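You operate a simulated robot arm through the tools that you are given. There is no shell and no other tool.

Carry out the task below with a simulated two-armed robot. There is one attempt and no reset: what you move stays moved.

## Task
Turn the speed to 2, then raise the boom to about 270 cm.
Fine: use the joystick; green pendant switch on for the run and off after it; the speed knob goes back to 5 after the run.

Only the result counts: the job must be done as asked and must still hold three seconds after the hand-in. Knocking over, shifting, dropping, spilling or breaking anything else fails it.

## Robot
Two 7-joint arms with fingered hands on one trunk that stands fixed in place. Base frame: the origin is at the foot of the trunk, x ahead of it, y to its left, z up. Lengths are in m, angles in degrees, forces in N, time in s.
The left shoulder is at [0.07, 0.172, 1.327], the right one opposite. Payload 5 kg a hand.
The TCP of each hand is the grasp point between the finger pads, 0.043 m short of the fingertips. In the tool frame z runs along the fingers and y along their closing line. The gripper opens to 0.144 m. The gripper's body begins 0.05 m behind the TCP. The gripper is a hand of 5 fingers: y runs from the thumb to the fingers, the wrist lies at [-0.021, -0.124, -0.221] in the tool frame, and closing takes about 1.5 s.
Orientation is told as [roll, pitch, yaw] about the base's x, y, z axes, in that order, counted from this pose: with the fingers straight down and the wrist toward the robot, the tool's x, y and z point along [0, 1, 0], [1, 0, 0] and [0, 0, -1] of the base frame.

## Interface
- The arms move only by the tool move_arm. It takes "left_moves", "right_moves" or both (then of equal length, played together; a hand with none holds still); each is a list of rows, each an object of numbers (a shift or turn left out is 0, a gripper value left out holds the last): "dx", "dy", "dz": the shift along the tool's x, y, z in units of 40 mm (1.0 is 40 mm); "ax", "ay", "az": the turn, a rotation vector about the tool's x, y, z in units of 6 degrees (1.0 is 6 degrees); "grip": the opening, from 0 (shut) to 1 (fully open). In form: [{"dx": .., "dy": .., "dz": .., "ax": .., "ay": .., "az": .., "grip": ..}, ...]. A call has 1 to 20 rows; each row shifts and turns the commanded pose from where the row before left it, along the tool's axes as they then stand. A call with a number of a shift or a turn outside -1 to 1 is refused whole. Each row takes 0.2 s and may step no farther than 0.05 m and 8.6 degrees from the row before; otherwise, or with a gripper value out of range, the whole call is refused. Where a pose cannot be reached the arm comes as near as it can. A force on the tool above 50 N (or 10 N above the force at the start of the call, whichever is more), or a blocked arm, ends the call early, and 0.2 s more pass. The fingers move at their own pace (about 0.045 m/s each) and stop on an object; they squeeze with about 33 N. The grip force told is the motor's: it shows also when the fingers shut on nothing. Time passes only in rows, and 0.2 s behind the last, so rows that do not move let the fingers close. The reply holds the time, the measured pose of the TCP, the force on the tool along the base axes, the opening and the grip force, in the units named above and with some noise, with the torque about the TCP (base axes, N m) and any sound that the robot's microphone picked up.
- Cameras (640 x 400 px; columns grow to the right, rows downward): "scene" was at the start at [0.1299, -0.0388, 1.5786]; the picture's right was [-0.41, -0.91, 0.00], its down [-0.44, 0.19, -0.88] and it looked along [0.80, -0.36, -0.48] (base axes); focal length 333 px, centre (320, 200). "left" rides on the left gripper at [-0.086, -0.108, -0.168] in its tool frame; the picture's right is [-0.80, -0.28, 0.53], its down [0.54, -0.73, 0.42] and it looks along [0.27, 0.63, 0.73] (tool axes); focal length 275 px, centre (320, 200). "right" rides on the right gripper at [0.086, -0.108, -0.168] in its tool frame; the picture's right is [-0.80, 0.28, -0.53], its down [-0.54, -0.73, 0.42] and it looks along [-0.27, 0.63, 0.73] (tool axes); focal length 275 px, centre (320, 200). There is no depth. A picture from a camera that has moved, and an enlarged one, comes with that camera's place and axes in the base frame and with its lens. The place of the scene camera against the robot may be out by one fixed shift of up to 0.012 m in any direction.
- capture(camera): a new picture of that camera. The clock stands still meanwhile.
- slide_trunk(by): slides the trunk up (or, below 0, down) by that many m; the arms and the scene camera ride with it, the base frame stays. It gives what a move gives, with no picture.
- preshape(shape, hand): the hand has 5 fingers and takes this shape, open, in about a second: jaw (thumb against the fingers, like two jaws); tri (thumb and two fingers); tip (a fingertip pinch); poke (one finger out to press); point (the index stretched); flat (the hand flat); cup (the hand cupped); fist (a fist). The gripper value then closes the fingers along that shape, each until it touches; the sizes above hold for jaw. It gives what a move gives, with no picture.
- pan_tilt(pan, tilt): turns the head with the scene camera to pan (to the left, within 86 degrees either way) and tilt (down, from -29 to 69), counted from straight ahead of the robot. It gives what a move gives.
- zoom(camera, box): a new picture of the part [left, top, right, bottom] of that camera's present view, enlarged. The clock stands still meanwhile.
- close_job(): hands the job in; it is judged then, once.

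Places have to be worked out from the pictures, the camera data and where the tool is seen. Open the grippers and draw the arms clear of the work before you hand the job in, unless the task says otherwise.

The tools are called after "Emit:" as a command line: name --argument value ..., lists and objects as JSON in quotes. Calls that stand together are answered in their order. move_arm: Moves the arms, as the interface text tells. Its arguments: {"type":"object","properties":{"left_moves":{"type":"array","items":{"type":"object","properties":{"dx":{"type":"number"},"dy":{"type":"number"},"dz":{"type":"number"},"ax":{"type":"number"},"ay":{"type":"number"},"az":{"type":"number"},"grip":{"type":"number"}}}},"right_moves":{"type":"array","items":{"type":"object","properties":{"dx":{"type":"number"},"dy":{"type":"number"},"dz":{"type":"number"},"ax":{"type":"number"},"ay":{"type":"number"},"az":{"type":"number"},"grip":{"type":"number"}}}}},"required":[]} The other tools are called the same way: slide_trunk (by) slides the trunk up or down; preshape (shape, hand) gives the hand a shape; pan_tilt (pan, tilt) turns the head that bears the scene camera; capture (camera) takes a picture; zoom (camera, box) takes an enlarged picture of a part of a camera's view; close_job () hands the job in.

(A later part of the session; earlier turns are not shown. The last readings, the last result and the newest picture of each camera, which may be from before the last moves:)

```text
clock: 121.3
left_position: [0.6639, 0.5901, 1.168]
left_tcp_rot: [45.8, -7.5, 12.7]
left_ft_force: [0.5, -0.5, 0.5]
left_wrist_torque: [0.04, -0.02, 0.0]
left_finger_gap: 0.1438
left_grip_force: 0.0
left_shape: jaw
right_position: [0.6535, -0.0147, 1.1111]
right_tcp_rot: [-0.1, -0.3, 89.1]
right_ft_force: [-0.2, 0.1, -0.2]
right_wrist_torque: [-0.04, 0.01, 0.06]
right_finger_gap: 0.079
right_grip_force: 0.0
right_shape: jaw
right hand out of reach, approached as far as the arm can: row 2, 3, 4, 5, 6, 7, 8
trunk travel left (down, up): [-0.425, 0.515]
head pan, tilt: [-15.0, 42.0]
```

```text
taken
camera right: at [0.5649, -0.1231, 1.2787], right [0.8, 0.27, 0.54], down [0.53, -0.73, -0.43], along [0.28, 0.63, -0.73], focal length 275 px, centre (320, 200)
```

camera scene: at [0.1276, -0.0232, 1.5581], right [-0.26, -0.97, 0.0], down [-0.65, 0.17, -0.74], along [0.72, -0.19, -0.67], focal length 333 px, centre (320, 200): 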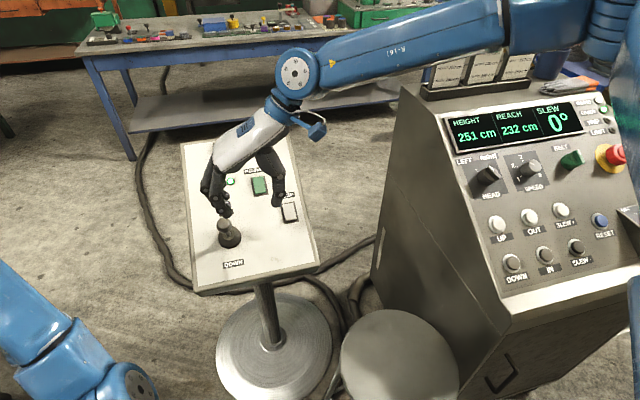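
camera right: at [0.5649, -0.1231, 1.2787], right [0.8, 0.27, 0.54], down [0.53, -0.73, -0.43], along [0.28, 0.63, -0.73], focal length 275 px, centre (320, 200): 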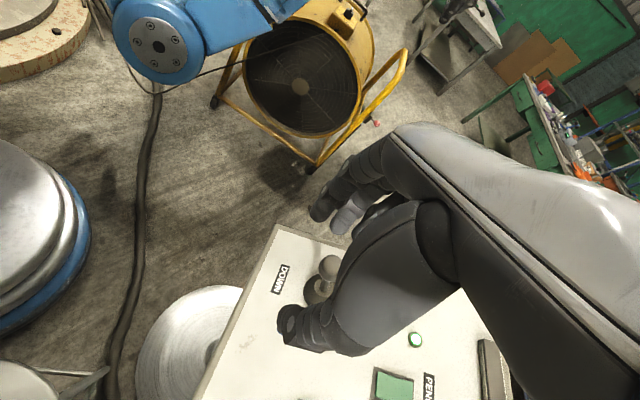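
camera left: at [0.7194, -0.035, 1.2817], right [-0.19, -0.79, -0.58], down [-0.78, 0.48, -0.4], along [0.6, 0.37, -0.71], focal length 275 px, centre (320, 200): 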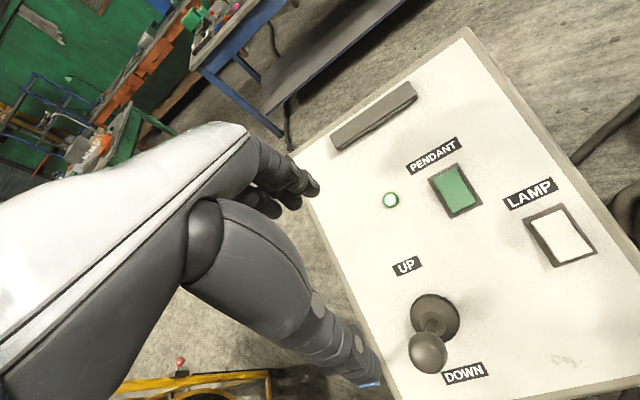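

The right wrist is at its limit here. Tilting the hand so the fingers reach left and down puts the wrist back to the right, which should free it. I'll tilt about 36° in place.

Emit:
move_arm --right_moves '[{"ax": -1}, {"ax": -1}, {"ax": -1}, {"ax": -1}, {"ax": -1}, {"ax": -1}, {}]'

Emit:
capture --camera "scene"

Emit:
capture --camera "right"

```text
clock: 122.9
left_position: [0.663, 0.59, 1.1682]
left_tcp_rot: [45.7, -7.6, 12.7]
left_ft_force: [0.0, 0.3, 0.3]
left_wrist_torque: [-0.01, 0.01, -0.04]
left_finger_gap: 0.144
left_grip_force: 0.1
left_shape: jaw
right_position: [0.6535, -0.0157, 1.112]
right_tcp_rot: [0.0, -36.3, 89.1]
right_ft_force: [0.5, -0.6, 0.0]
right_wrist_torque: [-0.01, -0.02, -0.02]
right_finger_gap: 0.0791
right_grip_force: 0.1
right_shape: jaw
trunk travel left (down, up): [-0.425, 0.515]
head pan, tilt: [-15.0, 42.0]
```

```text
taken
camera scene: at [0.1273, -0.0232, 1.5582], right [-0.26, -0.97, 0.0], down [-0.65, 0.17, -0.74], along [0.72, -0.19, -0.67], focal length 333 px, centre (320, 200)
```

scene: 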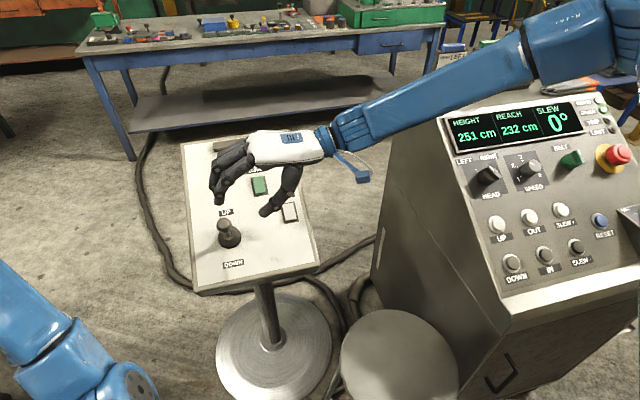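

```text
taken
camera right: at [0.5646, -0.201, 1.1835], right [0.79, -0.1, 0.6], down [0.54, -0.34, -0.77], along [0.28, 0.93, -0.22], focal length 275 px, centre (320, 200)
```

right: 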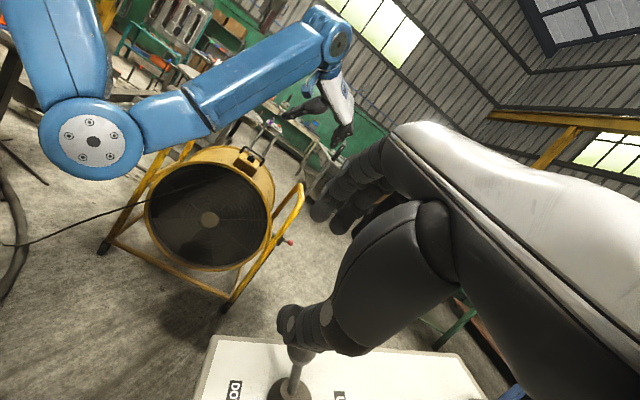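

That freed the arm completely, and the display is still visible. I'll move to a hover just up and to the right of the joystick knob.

Emit:
move_arm --right_moves '[{"dx": -0.787}, {"dx": -0.787}, {"dx": -0.787}, {"dy": -0.44, "dz": 0.6}, {}]'

Emit:
capture --camera "right"

Emit:
zoom --camera "scene" --box '[160, 110, 352, 270]'

```text
clock: 124.1
left_position: [0.6628, 0.5904, 1.1683]
left_tcp_rot: [45.7, -7.6, 12.8]
left_ft_force: [0.0, 0.2, 0.2]
left_wrist_torque: [0.01, -0.01, -0.02]
left_finger_gap: 0.1439
left_grip_force: 0.0
left_shape: jaw
right_position: [0.7147, -0.0424, 1.1105]
right_tcp_rot: [-0.1, -36.2, 89.1]
right_ft_force: [0.1, -0.4, 0.1]
right_wrist_torque: [0.03, 0.01, -0.01]
right_finger_gap: 0.0791
right_grip_force: 0.1
right_shape: jaw
right hand out of reach, approached as far as the arm can: row 2, 3, 4
trunk travel left (down, up): [-0.425, 0.515]
head pan, tilt: [-15.0, 42.0]
```

```text
taken
camera right: at [0.6248, -0.2282, 1.1822], right [0.79, -0.1, 0.6], down [0.54, -0.35, -0.77], along [0.28, 0.93, -0.22], focal length 275 px, centre (320, 200)
```

right: 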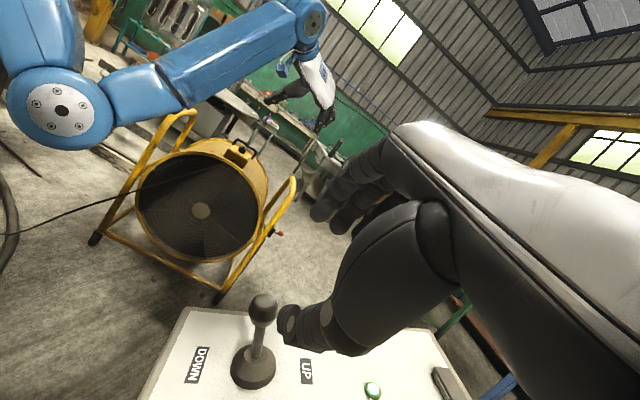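

```text
2.50 times, centred on (256, 190) of scene
camera zoom: at [0.1271, -0.0232, 1.5582], right [-0.26, -0.97, 0.0], down [-0.65, 0.17, -0.74], along [0.72, -0.19, -0.67], focal length 832 px, centre (480, 225)
```

zoom: 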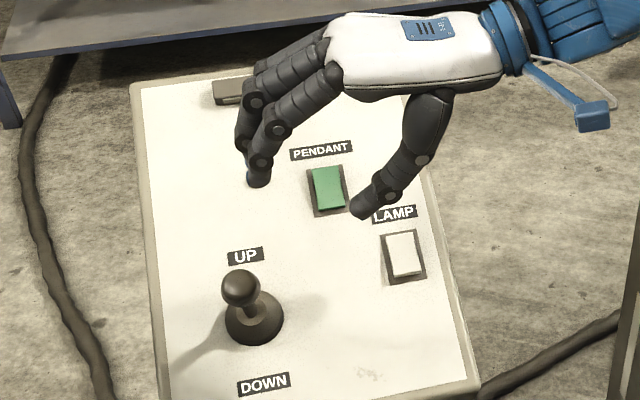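

Reach is limited again by the wrist yaw, so I'll turn the hand back about 25° around the vertical and then move to the hover point. My estimate of the knob is now [0.743, 0.057, 0.958].

Emit:
move_arm --right_moves '[{"ay": -0.617, "az": 0.84}, {"ay": -0.617, "az": 0.84}, {"ay": -0.617, "az": 0.84}, {"ay": -0.617, "az": 0.84}, {"dx": 0.22, "dy": -0.108, "dz": 0.905}, {"dx": 0.22, "dy": -0.108, "dz": 0.905}, {}]'

Emit:
capture --camera "right"

Emit:
zoom --camera "scene" --box '[160, 110, 352, 270]'

```text
clock: 125.7
left_position: [0.6621, 0.5882, 1.1708]
left_tcp_rot: [45.8, -7.7, 12.7]
left_ft_force: [-0.2, -0.7, -0.2]
left_wrist_torque: [0.0, -0.05, -0.01]
left_finger_gap: 0.1438
left_grip_force: 0.2
left_shape: jaw
right_position: [0.7081, -0.0156, 1.0605]
right_tcp_rot: [-0.1, -36.2, 64.0]
right_ft_force: [-0.2, -0.2, 0.3]
right_wrist_torque: [0.01, -0.07, 0.02]
right_finger_gap: 0.0792
right_grip_force: 0.1
right_shape: jaw
right hand out of reach, approached as far as the arm can: row 6
trunk travel left (down, up): [-0.425, 0.515]
head pan, tilt: [-15.0, 42.0]
```

```text
taken
camera right: at [0.5479, -0.1457, 1.1321], right [0.68, -0.43, 0.6], down [0.34, -0.54, -0.77], along [0.65, 0.73, -0.22], focal length 275 px, centre (320, 200)
```

right: 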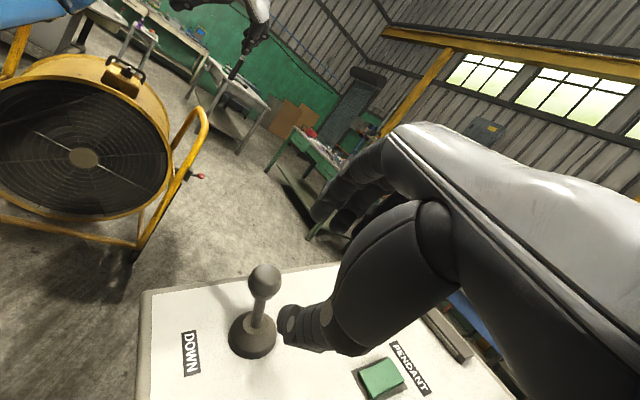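

```text
2.50 times, centred on (256, 190) of scene
camera zoom: at [0.126, -0.0251, 1.5583], right [-0.26, -0.97, 0.0], down [-0.65, 0.17, -0.74], along [0.72, -0.19, -0.67], focal length 832 px, centre (480, 225)
```

zoom: 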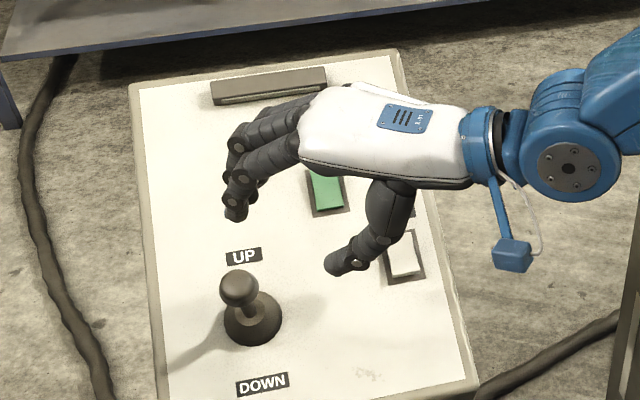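

It's almost there but limited by about 15 mm. I'll turn the hand back another 24° and try to advance.

Emit:
move_arm --right_moves '[{"ay": -0.592, "az": 0.806}, {"ay": -0.592, "az": 0.806}, {"ay": -0.592, "az": 0.806}, {"ay": -0.592, "az": 0.806}, {}]'

Emit:
move_arm --right_moves '[{"dz": 0.3}, {"dz": 0.3}, {}]'

Emit:
capture --camera "scene"

Emit:
capture --camera "right"

```text
clock: 126.9
left_position: [0.6637, 0.5907, 1.1689]
left_tcp_rot: [45.7, -7.6, 12.6]
left_ft_force: [0.9, -0.2, -0.4]
left_wrist_torque: [0.0, 0.02, -0.01]
left_finger_gap: 0.1437
left_grip_force: 0.1
left_shape: jaw
right_position: [0.7081, -0.0196, 1.0657]
right_tcp_rot: [0.0, -36.1, 40.1]
right_ft_force: [-0.6, 0.5, 0.3]
right_wrist_torque: [-0.01, 0.0, 0.01]
right_finger_gap: 0.0792
right_grip_force: 0.1
right_shape: jaw
right hand out of reach, approached as far as the arm can: row 4
trunk travel left (down, up): [-0.425, 0.515]
head pan, tilt: [-15.0, 42.0]
```

```text
clock: 127.7
left_position: [0.664, 0.5901, 1.1694]
left_tcp_rot: [45.7, -7.7, 12.8]
left_ft_force: [1.1, -0.2, -0.1]
left_wrist_torque: [-0.02, -0.03, -0.01]
left_finger_gap: 0.1439
left_grip_force: 0.0
left_shape: jaw
right_position: [0.713, -0.0268, 1.0617]
right_tcp_rot: [0.0, -36.1, 40.2]
right_ft_force: [-0.9, 0.7, 0.7]
right_wrist_torque: [0.0, 0.0, -0.02]
right_finger_gap: 0.0792
right_grip_force: 0.0
right_shape: jaw
right hand out of reach, approached as far as the arm can: row 1, 2
trunk travel left (down, up): [-0.425, 0.515]
head pan, tilt: [-15.0, 42.0]
```

```text
taken
camera scene: at [0.1273, -0.0231, 1.5582], right [-0.26, -0.97, 0.0], down [-0.65, 0.17, -0.74], along [0.72, -0.19, -0.67], focal length 333 px, centre (320, 200)
```

scene: 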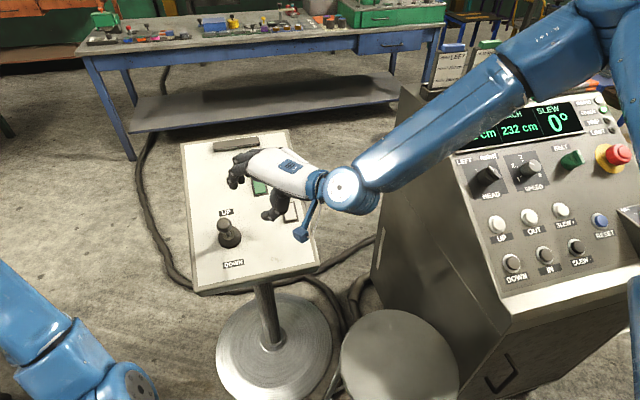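

```text
taken
camera right: at [0.5136, -0.0816, 1.1328], right [0.45, -0.66, 0.6], down [0.09, -0.63, -0.77], along [0.89, 0.4, -0.22], focal length 275 px, centre (320, 200)
```

right: 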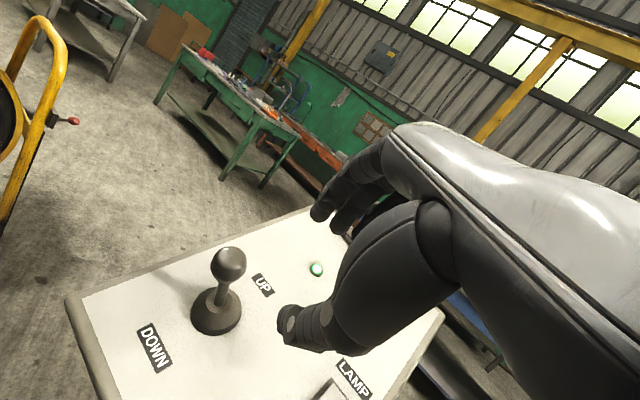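

The limit seems to come from the high right elbow: the wrist can't go lower relative to the shoulder. Lowering the trunk gives the same hand height with an easier arm. First I'll raise the right hand, then slide the trunk down 0.2 m.

Emit:
move_arm --right_moves '[{"dy": 0.55, "dz": -0.75}, {"dy": 0.55, "dz": -0.75}, {"dy": 0.55, "dz": -0.75}, {"dy": 0.55, "dz": -0.75}, {"dy": 0.55, "dz": -0.75}, {"dy": 0.55, "dz": -0.75}, {}]'

Emit:
slide_trunk --by -0.1

Emit:
capture --camera "scene"

```text
clock: 129.3
left_position: [0.6639, 0.5908, 1.1686]
left_tcp_rot: [45.7, -7.7, 12.9]
left_ft_force: [-0.2, -0.1, 0.2]
left_wrist_torque: [-0.03, 0.03, 0.05]
left_finger_gap: 0.1435
left_grip_force: 0.1
left_shape: jaw
right_position: [0.7116, -0.0365, 1.2803]
right_tcp_rot: [0.2, -36.5, 40.5]
right_ft_force: [0.5, 0.0, 0.1]
right_wrist_torque: [-0.01, -0.02, -0.01]
right_finger_gap: 0.0791
right_grip_force: 0.1
right_shape: jaw
right hand out of reach, approached as far as the arm can: row 6
trunk travel left (down, up): [-0.425, 0.515]
head pan, tilt: [-15.0, 42.0]
```

```text
clock: 130.6
left_position: [0.663, 0.5903, 1.0693]
left_tcp_rot: [45.7, -7.6, 12.7]
left_ft_force: [0.1, -1.0, 0.5]
left_wrist_torque: [0.03, 0.01, -0.01]
left_finger_gap: 0.144
left_grip_force: 0.1
left_shape: jaw
right_position: [0.7117, -0.0373, 1.1815]
right_tcp_rot: [0.1, -36.6, 40.4]
right_ft_force: [-0.2, -0.5, -0.2]
right_wrist_torque: [0.01, -0.06, -0.04]
right_finger_gap: 0.079
right_grip_force: 0.1
right_shape: jaw
trunk travel left (down, up): [-0.325, 0.615]
head pan, tilt: [-15.0, 42.0]
```

```text
taken
camera scene: at [0.127, -0.0233, 1.4583], right [-0.26, -0.97, 0.0], down [-0.65, 0.17, -0.74], along [0.72, -0.19, -0.67], focal length 333 px, centre (320, 200)
```

scene: 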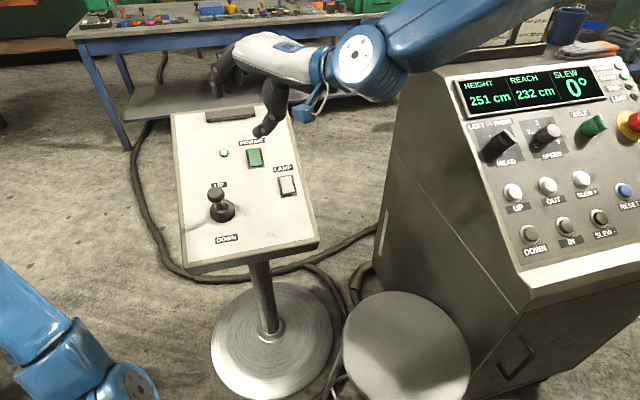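

There's good clearance everywhere, so I'll slide down another 0.1 m and then try moving the right hand toward the joystick knob.

Emit:
slide_trunk --by -0.1

Emit:
move_arm --right_moves '[{"dx": 0.3, "dy": 0.25}, {"dx": 0.3, "dy": 0.25}, {"dx": 0.3, "dy": 0.25}, {}]'

Emit:
capture --camera "right"

Emit:
capture --camera "scene"

```text
clock: 132.0
left_position: [0.6632, 0.5906, 0.9688]
left_tcp_rot: [45.7, -7.6, 12.8]
left_ft_force: [0.4, -0.5, -0.1]
left_wrist_torque: [0.0, 0.01, -0.03]
left_finger_gap: 0.144
left_grip_force: 0.1
left_shape: jaw
right_position: [0.7107, -0.037, 1.0816]
right_tcp_rot: [0.1, -36.5, 40.3]
right_ft_force: [-0.9, -0.2, 1.3]
right_wrist_torque: [-0.02, 0.01, 0.03]
right_finger_gap: 0.0793
right_grip_force: 0.1
right_shape: jaw
trunk travel left (down, up): [-0.225, 0.715]
head pan, tilt: [-15.0, 42.0]
```

```text
clock: 133.0
left_position: [0.6642, 0.5909, 0.9686]
left_tcp_rot: [45.8, -7.5, 12.9]
left_ft_force: [0.0, 0.4, 0.6]
left_wrist_torque: [0.03, 0.04, -0.04]
left_finger_gap: 0.1438
left_grip_force: 0.2
left_shape: jaw
right_position: [0.7104, -0.0324, 1.0892]
right_tcp_rot: [0.4, -36.9, 40.8]
right_ft_force: [0.1, -0.1, -0.2]
right_wrist_torque: [0.01, 0.0, 0.01]
right_finger_gap: 0.0789
right_grip_force: 0.1
right_shape: jaw
right hand out of reach, approached as far as the arm can: row 1, 2, 3
trunk travel left (down, up): [-0.225, 0.715]
head pan, tilt: [-15.0, 42.0]
```

```text
taken
camera right: at [0.5114, -0.0906, 1.1592], right [0.45, -0.66, 0.59], down [0.11, -0.62, -0.78], along [0.88, 0.42, -0.21], focal length 275 px, centre (320, 200)
```

right: 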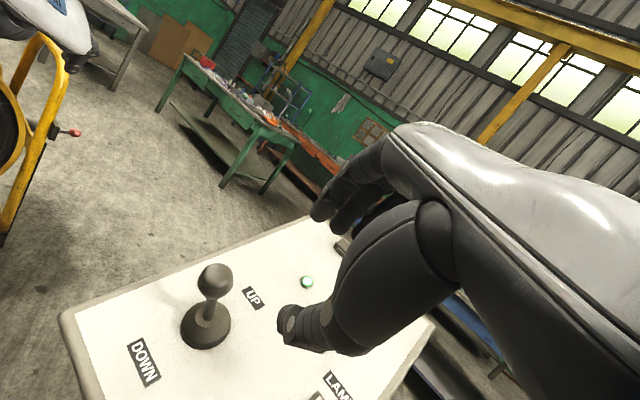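

```text
taken
camera scene: at [0.1275, -0.0233, 1.3581], right [-0.26, -0.97, 0.0], down [-0.65, 0.17, -0.74], along [0.72, -0.19, -0.67], focal length 333 px, centre (320, 200)
```

scene: 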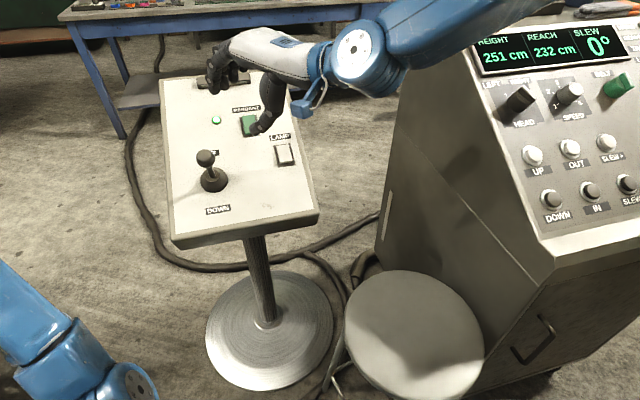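

The limit is on how far left the wrist itself can go. Yawing the hand back toward 85° lets the fingers reach further left for the same wrist, so I'll try that with the trunk lowered.

Emit:
move_arm --right_moves '[{"ay": 0.634, "az": -0.864}, {"ay": 0.634, "az": -0.864}, {"ay": 0.634, "az": -0.864}, {"ay": 0.634, "az": -0.864}, {"ay": 0.634, "az": -0.864}, {"ay": 0.634, "az": -0.864}, {"ay": 0.634, "az": -0.864}, {}]'

Emit:
move_arm --right_moves '[{"dx": -0.2, "dy": 0.5}, {"dx": -0.2, "dy": 0.5}, {"dx": -0.2, "dy": 0.5}, {}]'

Emit:
capture --camera "scene"

```text
clock: 134.8
left_position: [0.6636, 0.5903, 0.9689]
left_tcp_rot: [45.7, -7.5, 12.7]
left_ft_force: [-0.1, 0.3, 0.4]
left_wrist_torque: [0.0, 0.0, -0.01]
left_finger_gap: 0.1442
left_grip_force: 0.0
left_shape: jaw
right_position: [0.6693, -0.0338, 1.1341]
right_tcp_rot: [-0.9, -34.2, 84.6]
right_ft_force: [-0.4, 0.0, -0.1]
right_wrist_torque: [0.01, 0.03, 0.0]
right_finger_gap: 0.0792
right_grip_force: 0.0
right_shape: jaw
right hand out of reach, approached as far as the arm can: row 6, 7
trunk travel left (down, up): [-0.225, 0.715]
head pan, tilt: [-15.0, 42.0]
```

```text
clock: 135.8
left_position: [0.6631, 0.5903, 0.9696]
left_tcp_rot: [45.8, -7.6, 12.6]
left_ft_force: [-0.5, -1.5, 0.0]
left_wrist_torque: [0.02, -0.01, 0.0]
left_finger_gap: 0.1438
left_grip_force: 0.0
left_shape: jaw
right_position: [0.6798, 0.013, 1.1876]
right_tcp_rot: [-0.2, -36.3, 85.4]
right_ft_force: [-0.2, 0.3, -0.2]
right_wrist_torque: [0.05, -0.02, 0.0]
right_finger_gap: 0.0792
right_grip_force: 0.0
right_shape: jaw
right hand out of reach, approached as far as the arm can: row 1, 2
trunk travel left (down, up): [-0.225, 0.715]
head pan, tilt: [-15.0, 42.0]
```

```text
taken
camera scene: at [0.1273, -0.0239, 1.3581], right [-0.26, -0.97, 0.0], down [-0.65, 0.17, -0.74], along [0.72, -0.19, -0.67], focal length 333 px, centre (320, 200)
```

scene: 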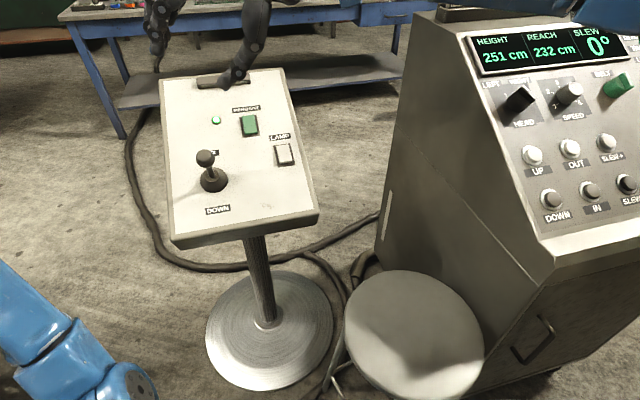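

The right arm can't reach far enough left in this configuration. With the trunk lowered, though, the left arm's elbow points more forward and clear of the chest, so I'll go back to the left arm. First I'll withdraw the right hand to the right, then unroll the left hand about its wrist.

Emit:
move_arm --right_moves '[{"dx": -0.075, "dy": -0.754, "dz": -0.55}, {"dx": -0.075, "dy": -0.754, "dz": -0.55}, {"dx": -0.075, "dy": -0.754, "dz": -0.55}, {"dx": -0.075, "dy": -0.754, "dz": -0.55}, {"dx": -0.075, "dy": -0.754, "dz": -0.55}, {"dx": -0.075, "dy": -0.754, "dz": -0.55}, {"dx": -0.075, "dy": -0.754, "dz": -0.55}, {"dx": -0.075, "dy": -0.754, "dz": -0.55}]'

Emit:
move_arm --left_moves '[{"ay": -1, "dx": -0.58, "dz": 0.025}, {"ay": -1, "dx": -0.58, "dz": 0.025}, {"ay": -1, "dx": -0.58, "dz": 0.025}, {"ay": -1, "dx": -0.58, "dz": 0.025}, {"ay": -1, "dx": -0.58, "dz": 0.025}, {"ay": -1, "dx": -0.58, "dz": 0.025}, {"ay": -1, "dx": -0.58, "dz": 0.025}, {}]'

Emit:
pan_tilt --pan 10 --tilt 45

Emit:
capture --camera "scene"

```text
clock: 137.6
left_position: [0.6628, 0.5893, 0.9691]
left_tcp_rot: [45.7, -7.6, 12.9]
left_ft_force: [-0.2, -0.1, 1.6]
left_wrist_torque: [0.02, 0.0, -0.03]
left_finger_gap: 0.1439
left_grip_force: 0.1
left_shape: jaw
right_position: [0.6585, -0.2851, 1.2016]
right_tcp_rot: [-0.3, -35.9, 85.3]
right_ft_force: [0.0, -0.4, 0.2]
right_wrist_torque: [0.03, -0.01, 0.0]
right_finger_gap: 0.079
right_grip_force: 0.1
right_shape: jaw
right hand out of reach, approached as far as the arm can: row 3, 4, 5, 6, 7, 8
trunk travel left (down, up): [-0.225, 0.715]
head pan, tilt: [-15.0, 42.0]
```

```text
clock: 139.4
left_position: [0.7049, 0.458, 0.8912]
left_tcp_rot: [3.6, -7.5, 12.6]
left_ft_force: [0.6, -0.3, 0.8]
left_wrist_torque: [0.03, -0.01, -0.01]
left_finger_gap: 0.144
left_grip_force: 0.1
left_shape: jaw
right_position: [0.6587, -0.2828, 1.203]
right_tcp_rot: [-0.3, -35.9, 85.2]
right_ft_force: [0.3, -0.2, 0.0]
right_wrist_torque: [-0.01, 0.0, 0.01]
right_finger_gap: 0.079
right_grip_force: 0.0
right_shape: jaw
trunk travel left (down, up): [-0.225, 0.715]
head pan, tilt: [-15.0, 42.0]
```

```text
clock: 140.3
left_position: [0.7046, 0.4582, 0.8891]
left_tcp_rot: [3.8, -7.6, 12.7]
left_ft_force: [0.2, 0.3, -0.3]
left_wrist_torque: [0.0, -0.02, 0.01]
left_finger_gap: 0.1438
left_grip_force: 0.0
left_shape: jaw
right_position: [0.658, -0.2838, 1.2023]
right_tcp_rot: [-0.2, -35.9, 85.2]
right_ft_force: [0.7, -0.3, -0.3]
right_wrist_torque: [0.04, 0.01, -0.02]
right_finger_gap: 0.0794
right_grip_force: 0.1
right_shape: jaw
trunk travel left (down, up): [-0.225, 0.715]
head pan, tilt: [10.0, 45.0]
```

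```text
taken
camera scene: at [0.1267, 0.0123, 1.3538], right [0.17, -0.98, 0.0], down [-0.7, -0.12, -0.71], along [0.7, 0.12, -0.71], focal length 333 px, centre (320, 200)
```

scene: 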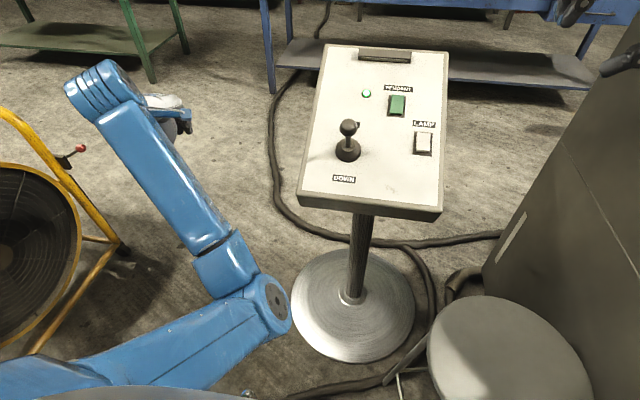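

The left hand points down at the left, its elbow is low but forward of the chest. I'll raise it and move part of the way toward the joystick, checking for a block.

Emit:
move_arm --left_moves '[{"dz": -0.9}, {"dz": -0.9}, {"dz": -0.9}, {"dz": -0.9}, {"dz": -0.9}, {"dz": -0.9}, {"dx": -0.78, "dy": 0.1}, {"dx": -0.78, "dy": 0.1}, {"dx": -0.78, "dy": 0.1}, {"dx": -0.78, "dy": 0.1}, {"dx": -0.78, "dy": 0.1}, {"dx": -0.78, "dy": 0.1}, {}]'

Emit:
capture --camera "scene"

```text
clock: 143.1
left_position: [0.7454, 0.2674, 1.1002]
left_tcp_rot: [3.8, -8.2, 13.2]
left_ft_force: [-0.6, -0.8, 0.5]
left_wrist_torque: [-0.01, 0.01, 0.0]
left_finger_gap: 0.144
left_grip_force: 0.1
left_shape: jaw
right_position: [0.6579, -0.283, 1.2029]
right_tcp_rot: [-0.3, -35.9, 85.3]
right_ft_force: [0.1, 0.6, 0.0]
right_wrist_torque: [0.01, 0.03, 0.0]
right_finger_gap: 0.079
right_grip_force: 0.1
right_shape: jaw
trunk travel left (down, up): [-0.225, 0.715]
head pan, tilt: [10.0, 45.0]
```

```text
taken
camera scene: at [0.1265, 0.0126, 1.3538], right [0.17, -0.98, 0.0], down [-0.7, -0.12, -0.71], along [0.7, 0.12, -0.71], focal length 333 px, centre (320, 200)
```

scene: 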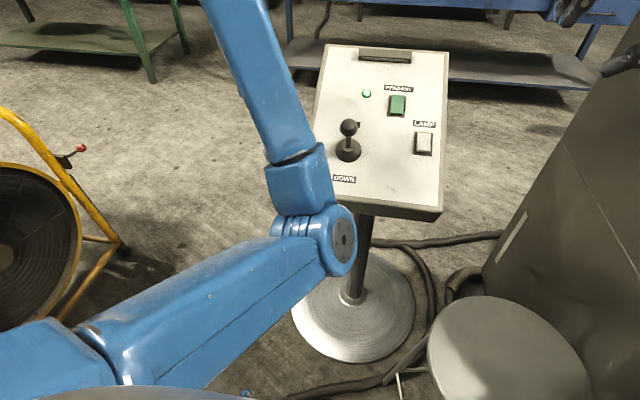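

No block so far. I'll continue toward the joystick at this height.

Emit:
move_arm --left_moves '[{"dx": -0.78, "dy": 0.05}, {"dx": -0.78, "dy": 0.05}, {"dx": -0.78, "dy": 0.05}, {"dx": -0.78, "dy": 0.05}, {"dx": -0.78, "dy": 0.05}, {"dx": -0.78, "dy": 0.05}, {}]'

Emit:
capture --camera "scene"

Emit:
capture --camera "left"

```text
clock: 144.7
left_position: [0.8041, 0.0983, 1.0944]
left_tcp_rot: [3.8, -8.7, 13.8]
left_ft_force: [0.3, -0.2, 0.5]
left_wrist_torque: [0.0, 0.0, -0.01]
left_finger_gap: 0.1437
left_grip_force: 0.0
left_shape: jaw
right_position: [0.6582, -0.2833, 1.2037]
right_tcp_rot: [-0.3, -35.8, 85.3]
right_ft_force: [0.9, -0.1, -0.5]
right_wrist_torque: [0.01, 0.0, -0.02]
right_finger_gap: 0.0792
right_grip_force: 0.1
right_shape: jaw
trunk travel left (down, up): [-0.225, 0.715]
head pan, tilt: [10.0, 45.0]
```

```text
taken
camera scene: at [0.1265, 0.0128, 1.3539], right [0.17, -0.98, 0.0], down [-0.7, -0.12, -0.71], along [0.7, 0.12, -0.71], focal length 333 px, centre (320, 200)
```

scene: 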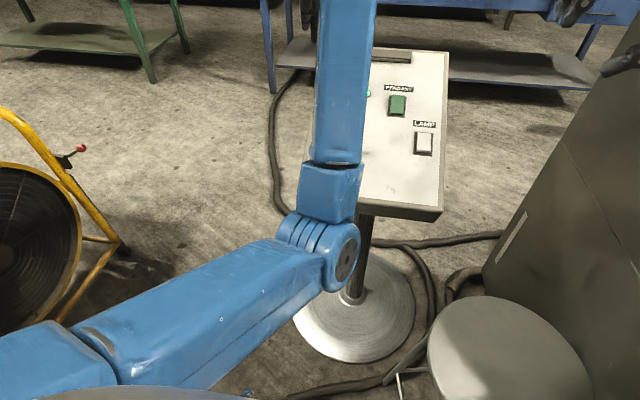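

```text
taken
camera left: at [0.7006, -0.0286, 1.2363], right [-0.01, -0.78, -0.62], down [-0.78, 0.4, -0.49], along [0.63, 0.48, -0.61], focal length 275 px, centre (320, 200)
```

left: 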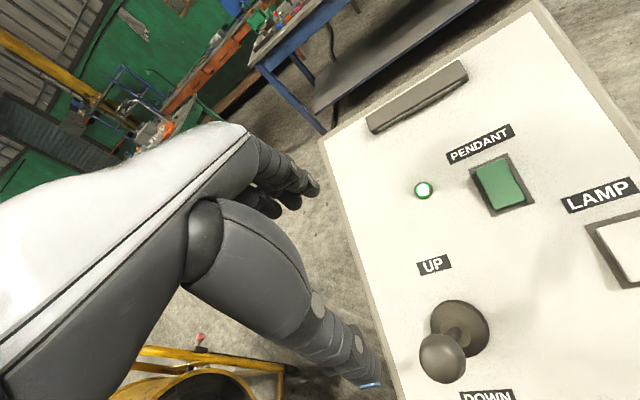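

The lowered trunk solved it: the left hand is now over the pendant with no block. I'll level the hand, set a part opening and position it directly above the joystick knob.

Emit:
move_arm --left_moves '[{"ax": 0.483, "ay": -0.21, "az": 0.767, "grip": 0.55}, {"ax": 0.483, "ay": -0.21, "az": 0.767}, {"ax": 0.483, "ay": -0.21, "az": 0.767}, {"dx": -0.35, "dy": -0.57}, {"dx": -0.35, "dy": -0.57}, {"dx": -0.35, "dy": -0.57}, {}, {}]'

Emit:
capture --camera "left"

Emit:
capture --camera "scene"

```text
clock: 146.5
left_position: [0.8049, 0.056, 1.055]
left_tcp_rot: [1.1, 0.6, 0.3]
left_ft_force: [0.2, 0.8, 0.1]
left_wrist_torque: [0.02, -0.04, -0.04]
left_finger_gap: 0.08
left_grip_force: 0.0
left_shape: jaw
left hand out of reach, approached as far as the arm can: row 3, 4, 5, 6
right_position: [0.6576, -0.2828, 1.2025]
right_tcp_rot: [-0.3, -36.0, 85.3]
right_ft_force: [1.1, 0.1, 0.0]
right_wrist_torque: [-0.03, 0.0, -0.04]
right_finger_gap: 0.0791
right_grip_force: 0.1
right_shape: jaw
trunk travel left (down, up): [-0.225, 0.715]
head pan, tilt: [10.0, 45.0]
```

```text
taken
camera left: at [0.6995, -0.0341, 1.2219], right [-0.29, -0.79, -0.55], down [-0.73, 0.55, -0.4], along [0.62, 0.28, -0.73], focal length 275 px, centre (320, 200)
```

left: 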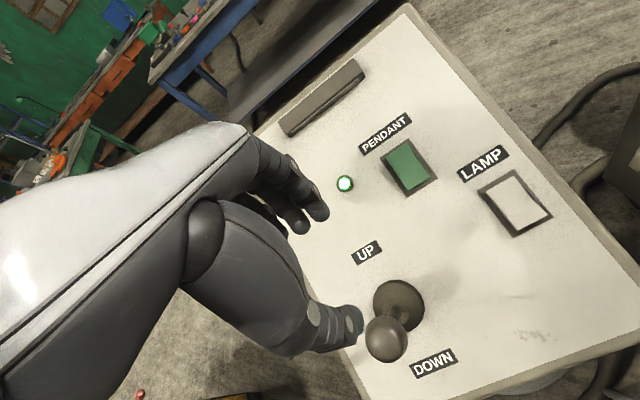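

```text
taken
camera scene: at [0.1269, 0.0121, 1.3538], right [0.17, -0.98, 0.0], down [-0.7, -0.12, -0.71], along [0.7, 0.12, -0.71], focal length 333 px, centre (320, 200)
```

scene: 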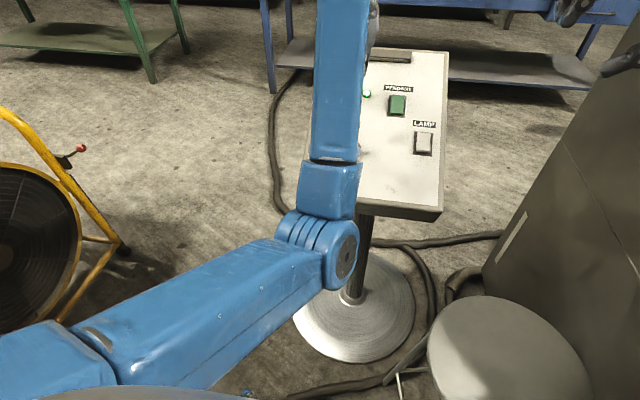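

The wrist's bend limits pulling back at this height, but lower down it should ease, and a wide-open hand puts the thumb about 7 cm nearer to me. I'll go down to the left of the joystick with the hand fully open, then draw back so the thumb can come in behind the knob.

Emit:
move_arm --left_moves '[{"dx": 0.62, "grip": 1}, {"dx": 0.62}, {"dx": 0.62}, {"dz": 0.58}, {"dz": 0.58}, {"dz": 0.58}, {}]'

Emit:
move_arm --left_moves '[{"dy": -0.4}, {"dy": -0.4}, {"dy": -0.4}, {}]'

Emit:
capture --camera "left"

Emit:
capture --camera "scene"

```text
clock: 148.3
left_position: [0.8069, 0.1448, 0.9949]
left_tcp_rot: [1.7, -0.1, 1.3]
left_ft_force: [0.2, -0.1, 0.3]
left_wrist_torque: [0.0, -0.02, 0.0]
left_finger_gap: 0.1435
left_grip_force: 0.0
left_shape: jaw
right_position: [0.6587, -0.2823, 1.2024]
right_tcp_rot: [-0.4, -35.8, 85.3]
right_ft_force: [0.2, -0.3, -1.1]
right_wrist_torque: [0.01, -0.02, 0.0]
right_finger_gap: 0.0795
right_grip_force: 0.0
right_shape: jaw
trunk travel left (down, up): [-0.225, 0.715]
head pan, tilt: [10.0, 45.0]
stopped in row 7 (left hand): the arm was blocked; the commanded pose is now the measured one
```

```text
clock: 149.3
left_position: [0.7614, 0.1607, 1.0041]
left_tcp_rot: [2.5, -1.0, 2.3]
left_ft_force: [0.7, -0.2, 0.6]
left_wrist_torque: [0.01, -0.01, 0.01]
left_finger_gap: 0.1441
left_grip_force: 0.1
left_shape: jaw
right_position: [0.6592, -0.2834, 1.2029]
right_tcp_rot: [-0.2, -36.0, 85.3]
right_ft_force: [0.1, 0.6, -0.4]
right_wrist_torque: [0.01, 0.02, 0.02]
right_finger_gap: 0.0793
right_grip_force: 0.1
right_shape: jaw
trunk travel left (down, up): [-0.225, 0.715]
head pan, tilt: [10.0, 45.0]
```

```text
taken
camera left: at [0.6571, 0.0624, 1.1635], right [-0.24, -0.78, -0.57], down [-0.74, 0.53, -0.41], along [0.62, 0.33, -0.71], focal length 275 px, centre (320, 200)
```

left: 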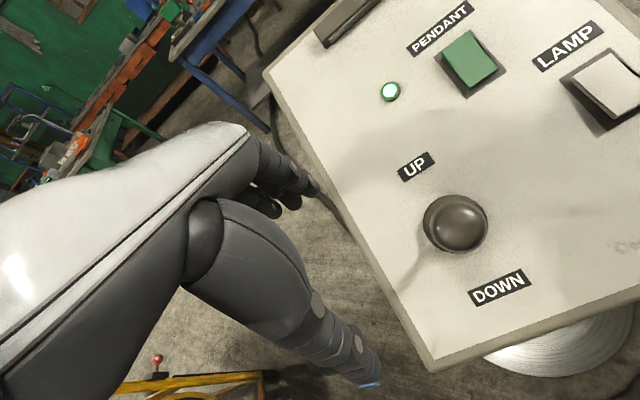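

```text
taken
camera scene: at [0.1271, 0.0123, 1.3538], right [0.17, -0.98, 0.0], down [-0.7, -0.12, -0.71], along [0.7, 0.12, -0.71], focal length 333 px, centre (320, 200)
```

scene: 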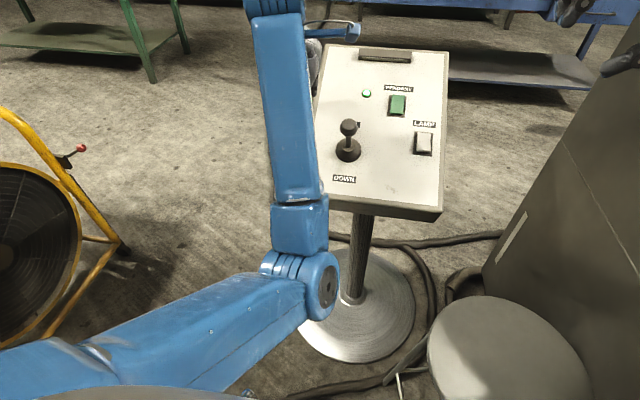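

The wrist camera looks straight down on the joystick and confirms the knob at about [0.745, 0.059, 0.958]. The thumb is now nearer to me than the knob, so I'll move right in small steps to put it behind the knob.

Emit:
move_arm --left_moves '[{"dx": -0.5, "dz": 0.13}, {"dx": -0.5, "dz": 0.13}, {"dx": -0.5, "dz": 0.13}, {}]'

Emit:
capture --camera "left"

Emit:
capture --camera "scene"

```text
clock: 150.5
left_position: [0.7727, 0.1347, 0.9896]
left_tcp_rot: [4.3, -1.8, 4.7]
left_ft_force: [0.0, 0.0, -0.4]
left_wrist_torque: [0.01, 0.0, 0.04]
left_finger_gap: 0.1436
left_grip_force: 0.1
left_shape: jaw
right_position: [0.6584, -0.2839, 1.2031]
right_tcp_rot: [-0.3, -35.7, 85.3]
right_ft_force: [0.6, -0.2, 0.5]
right_wrist_torque: [-0.01, 0.0, 0.0]
right_finger_gap: 0.0791
right_grip_force: 0.1
right_shape: jaw
trunk travel left (down, up): [-0.225, 0.715]
head pan, tilt: [10.0, 45.0]
stopped in row 4 (left hand): the arm was blocked; the commanded pose is now the measured one
```

```text
taken
camera left: at [0.6683, 0.0271, 1.1452], right [-0.2, -0.77, -0.6], down [-0.76, 0.51, -0.4], along [0.62, 0.37, -0.69], focal length 275 px, centre (320, 200)
```

left: 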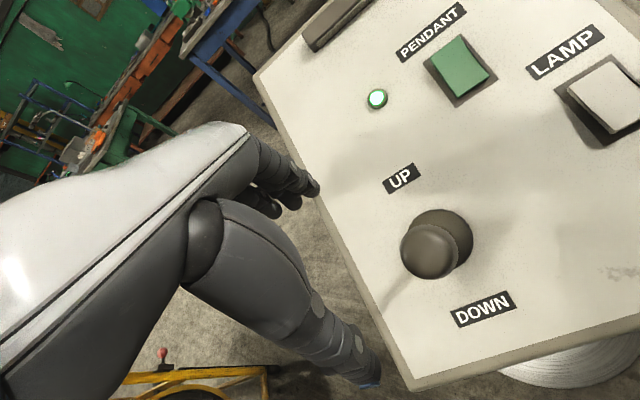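

```text
taken
camera scene: at [0.1268, 0.0124, 1.3538], right [0.17, -0.98, 0.0], down [-0.7, -0.12, -0.71], along [0.7, 0.12, -0.71], focal length 333 px, centre (320, 200)
```

scene: 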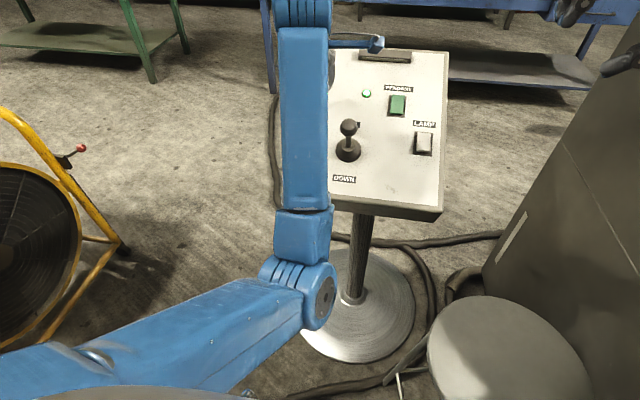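

The chest is blocking again when I shift right, so I'll keep the wrist still and swing the hand about it. Yawing clockwise brings the open grip sideways around the knob.

Emit:
move_arm --left_moves '[{"az": 1, "dx": -0.327, "dy": 0.04}, {"az": 1, "dx": -0.327, "dy": 0.04}, {"az": 1, "dx": -0.327, "dy": 0.04}, {"az": 1, "dx": -0.327, "dy": 0.04}, {}]'

Emit:
capture --camera "left"

Emit:
capture --camera "scene"

```text
clock: 151.7
left_position: [0.7731, 0.0799, 0.9863]
left_tcp_rot: [4.6, 0.2, -19.5]
left_ft_force: [0.1, -0.2, 0.0]
left_wrist_torque: [-0.01, -0.01, -0.01]
left_finger_gap: 0.1437
left_grip_force: 0.0
left_shape: jaw
right_position: [0.6582, -0.2834, 1.2031]
right_tcp_rot: [-0.3, -35.9, 85.2]
right_ft_force: [-0.9, 0.6, -0.5]
right_wrist_torque: [-0.03, -0.01, 0.01]
right_finger_gap: 0.0791
right_grip_force: 0.0
right_shape: jaw
trunk travel left (down, up): [-0.225, 0.715]
head pan, tilt: [10.0, 45.0]
```

```text
taken
camera left: at [0.6399, 0.0226, 1.1455], right [-0.52, -0.61, -0.59], down [-0.49, 0.78, -0.38], along [0.7, 0.1, -0.71], focal length 275 px, centre (320, 200)
```

left: 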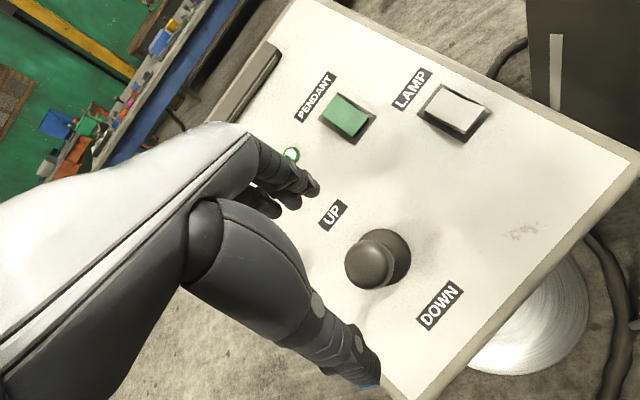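

```text
taken
camera scene: at [0.1267, 0.0123, 1.3538], right [0.17, -0.98, 0.0], down [-0.7, -0.12, -0.71], along [0.7, 0.12, -0.71], focal length 333 px, centre (320, 200)
```

scene: 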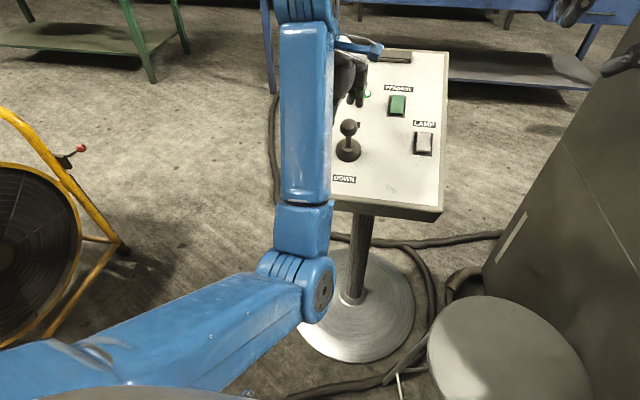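

The knob is nearly between the thumb and the fingers. Two more small yaw steps will centre it.

Emit:
move_arm --left_moves '[{"az": 1, "dx": -0.327, "dy": 0.04}, {"az": 1, "dx": -0.327, "dy": 0.04}, {}]'

Emit:
capture --camera "left"

Emit:
zoom --camera "scene" --box '[290, 30, 450, 210]'

```text
clock: 152.7
left_position: [0.7783, 0.0962, 0.9722]
left_tcp_rot: [7.2, 2.3, -28.6]
left_ft_force: [0.2, 0.6, 0.6]
left_wrist_torque: [0.0, -0.03, -0.04]
left_finger_gap: 0.1438
left_grip_force: 0.0
left_shape: jaw
right_position: [0.6583, -0.2844, 1.2023]
right_tcp_rot: [-0.3, -35.8, 85.2]
right_ft_force: [0.9, 0.4, 0.4]
right_wrist_torque: [0.0, 0.03, 0.03]
right_finger_gap: 0.0791
right_grip_force: 0.1
right_shape: jaw
trunk travel left (down, up): [-0.225, 0.715]
head pan, tilt: [10.0, 45.0]
stopped in row 3 (left hand): the arm was blocked; the commanded pose is now the measured one
```

```text
taken
camera left: at [0.6388, 0.0511, 1.1313], right [-0.62, -0.49, -0.62], down [-0.37, 0.87, -0.32], along [0.7, 0.03, -0.72], focal length 275 px, centre (320, 200)
```

left: 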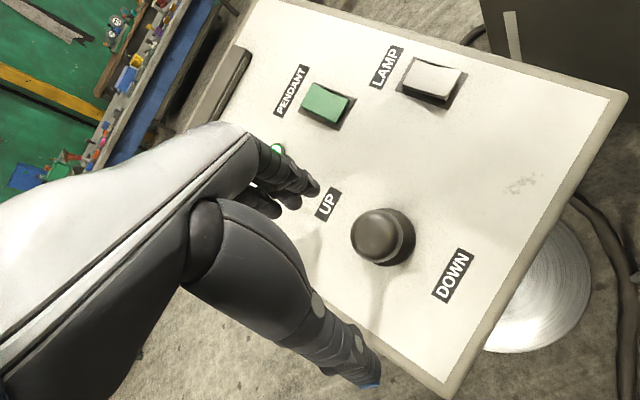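

```text
2.22 times, centred on (370, 120) of scene
camera zoom: at [0.1269, 0.0123, 1.3538], right [0.17, -0.98, 0.0], down [-0.7, -0.12, -0.71], along [0.7, 0.12, -0.71], focal length 740 px, centre (209, 378)
```

zoom: 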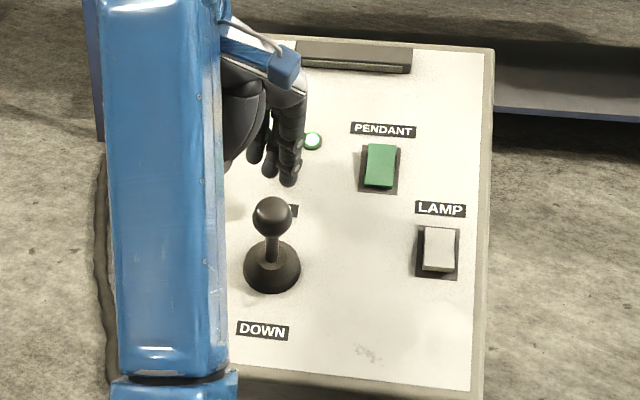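

It got blocked again and drifted left. I'll look straight down at the elbow to see what it's touching.

Emit:
pan_tilt --pan 20 --tilt 69

Emit:
capture --camera "scene"

Emit:
capture --camera "right"

```text
clock: 153.5
left_position: [0.7772, 0.0956, 0.9727]
left_tcp_rot: [7.2, 2.4, -28.4]
left_ft_force: [-1.1, 0.1, -0.6]
left_wrist_torque: [0.01, 0.0, 0.0]
left_finger_gap: 0.1436
left_grip_force: 0.1
left_shape: jaw
right_position: [0.6582, -0.2847, 1.2036]
right_tcp_rot: [-0.4, -35.9, 85.3]
right_ft_force: [0.3, 0.8, 0.6]
right_wrist_torque: [-0.02, 0.01, -0.01]
right_finger_gap: 0.0792
right_grip_force: 0.0
right_shape: jaw
trunk travel left (down, up): [-0.225, 0.715]
head pan, tilt: [20.0, 68.8]
```

```text
taken
camera scene: at [0.0992, 0.0172, 1.325], right [0.34, -0.94, 0.0], down [-0.88, -0.32, -0.36], along [0.34, 0.12, -0.93], focal length 333 px, centre (320, 200)
```

scene: 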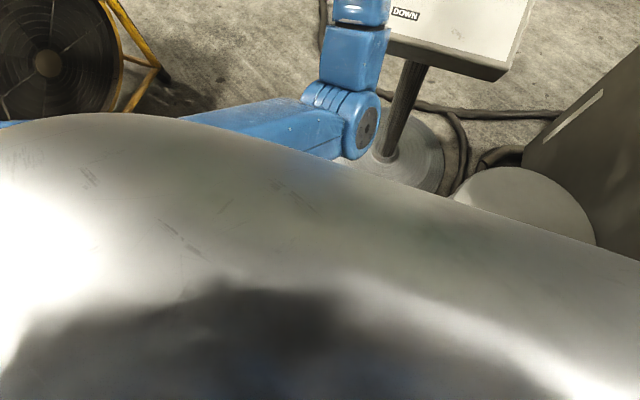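

```text
taken
camera right: at [0.5552, -0.4625, 1.2748], right [0.78, -0.15, 0.6], down [0.51, -0.39, -0.77], along [0.35, 0.91, -0.22], focal length 275 px, centre (320, 200)
```

right: 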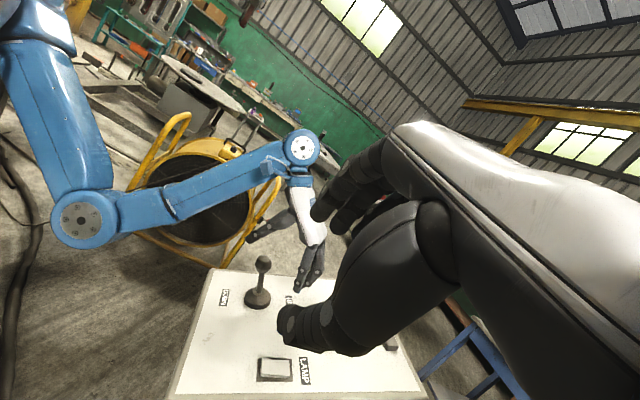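

The upper arm hangs right against the chest. The wrist needs to stay further left, so I'll shift it slightly left and yaw the hand further clockwise about the wrist so the grip reaches the knob from the left.

Emit:
move_arm --left_moves '[{"dx": 0.55, "dy": -0.2}, {"az": 1, "dx": -0.327, "dy": 0.04}, {"az": 1, "dx": -0.327, "dy": 0.04}, {"az": 1, "dx": -0.327, "dy": 0.04}, {"az": 1, "dx": -0.327, "dy": 0.04}, {"az": 1, "dx": -0.327, "dy": 0.04}, {}]'

Emit:
capture --camera "left"

Emit:
capture --camera "right"

```text
clock: 155.3
left_position: [0.7866, 0.1508, 0.9726]
left_tcp_rot: [9.3, 3.5, -28.7]
left_ft_force: [0.6, 0.2, 0.2]
left_wrist_torque: [0.01, -0.01, 0.01]
left_finger_gap: 0.1438
left_grip_force: 0.1
left_shape: jaw
left hand out of reach, approached as far as the arm can: row 2, 3, 4, 5, 6
right_position: [0.6584, -0.2849, 1.2029]
right_tcp_rot: [-0.3, -35.8, 85.2]
right_ft_force: [1.0, -0.6, -0.2]
right_wrist_torque: [-0.02, 0.05, 0.01]
right_finger_gap: 0.0792
right_grip_force: 0.0
right_shape: jaw
trunk travel left (down, up): [-0.225, 0.715]
head pan, tilt: [20.0, 68.8]
stopped in row 7 (left hand): the arm was blocked; the commanded pose is now the measured one
```

```text
taken
camera left: at [0.6466, 0.1005, 1.1291], right [-0.62, -0.46, -0.64], down [-0.36, 0.89, -0.28], along [0.7, 0.06, -0.72], focal length 275 px, centre (320, 200)
```

left: 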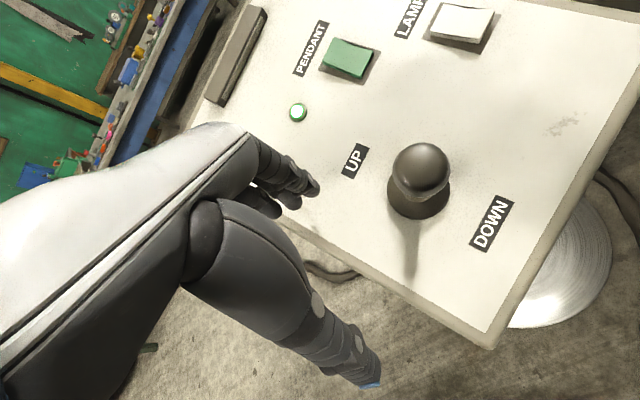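

```text
taken
camera right: at [0.5551, -0.4624, 1.2749], right [0.78, -0.15, 0.6], down [0.51, -0.39, -0.77], along [0.35, 0.91, -0.23], focal length 275 px, centre (320, 200)
```

right: 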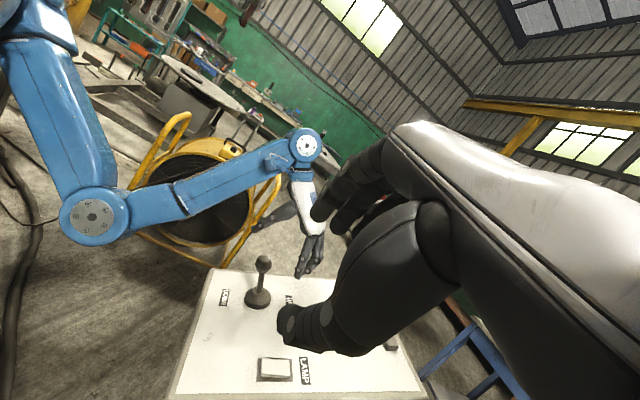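

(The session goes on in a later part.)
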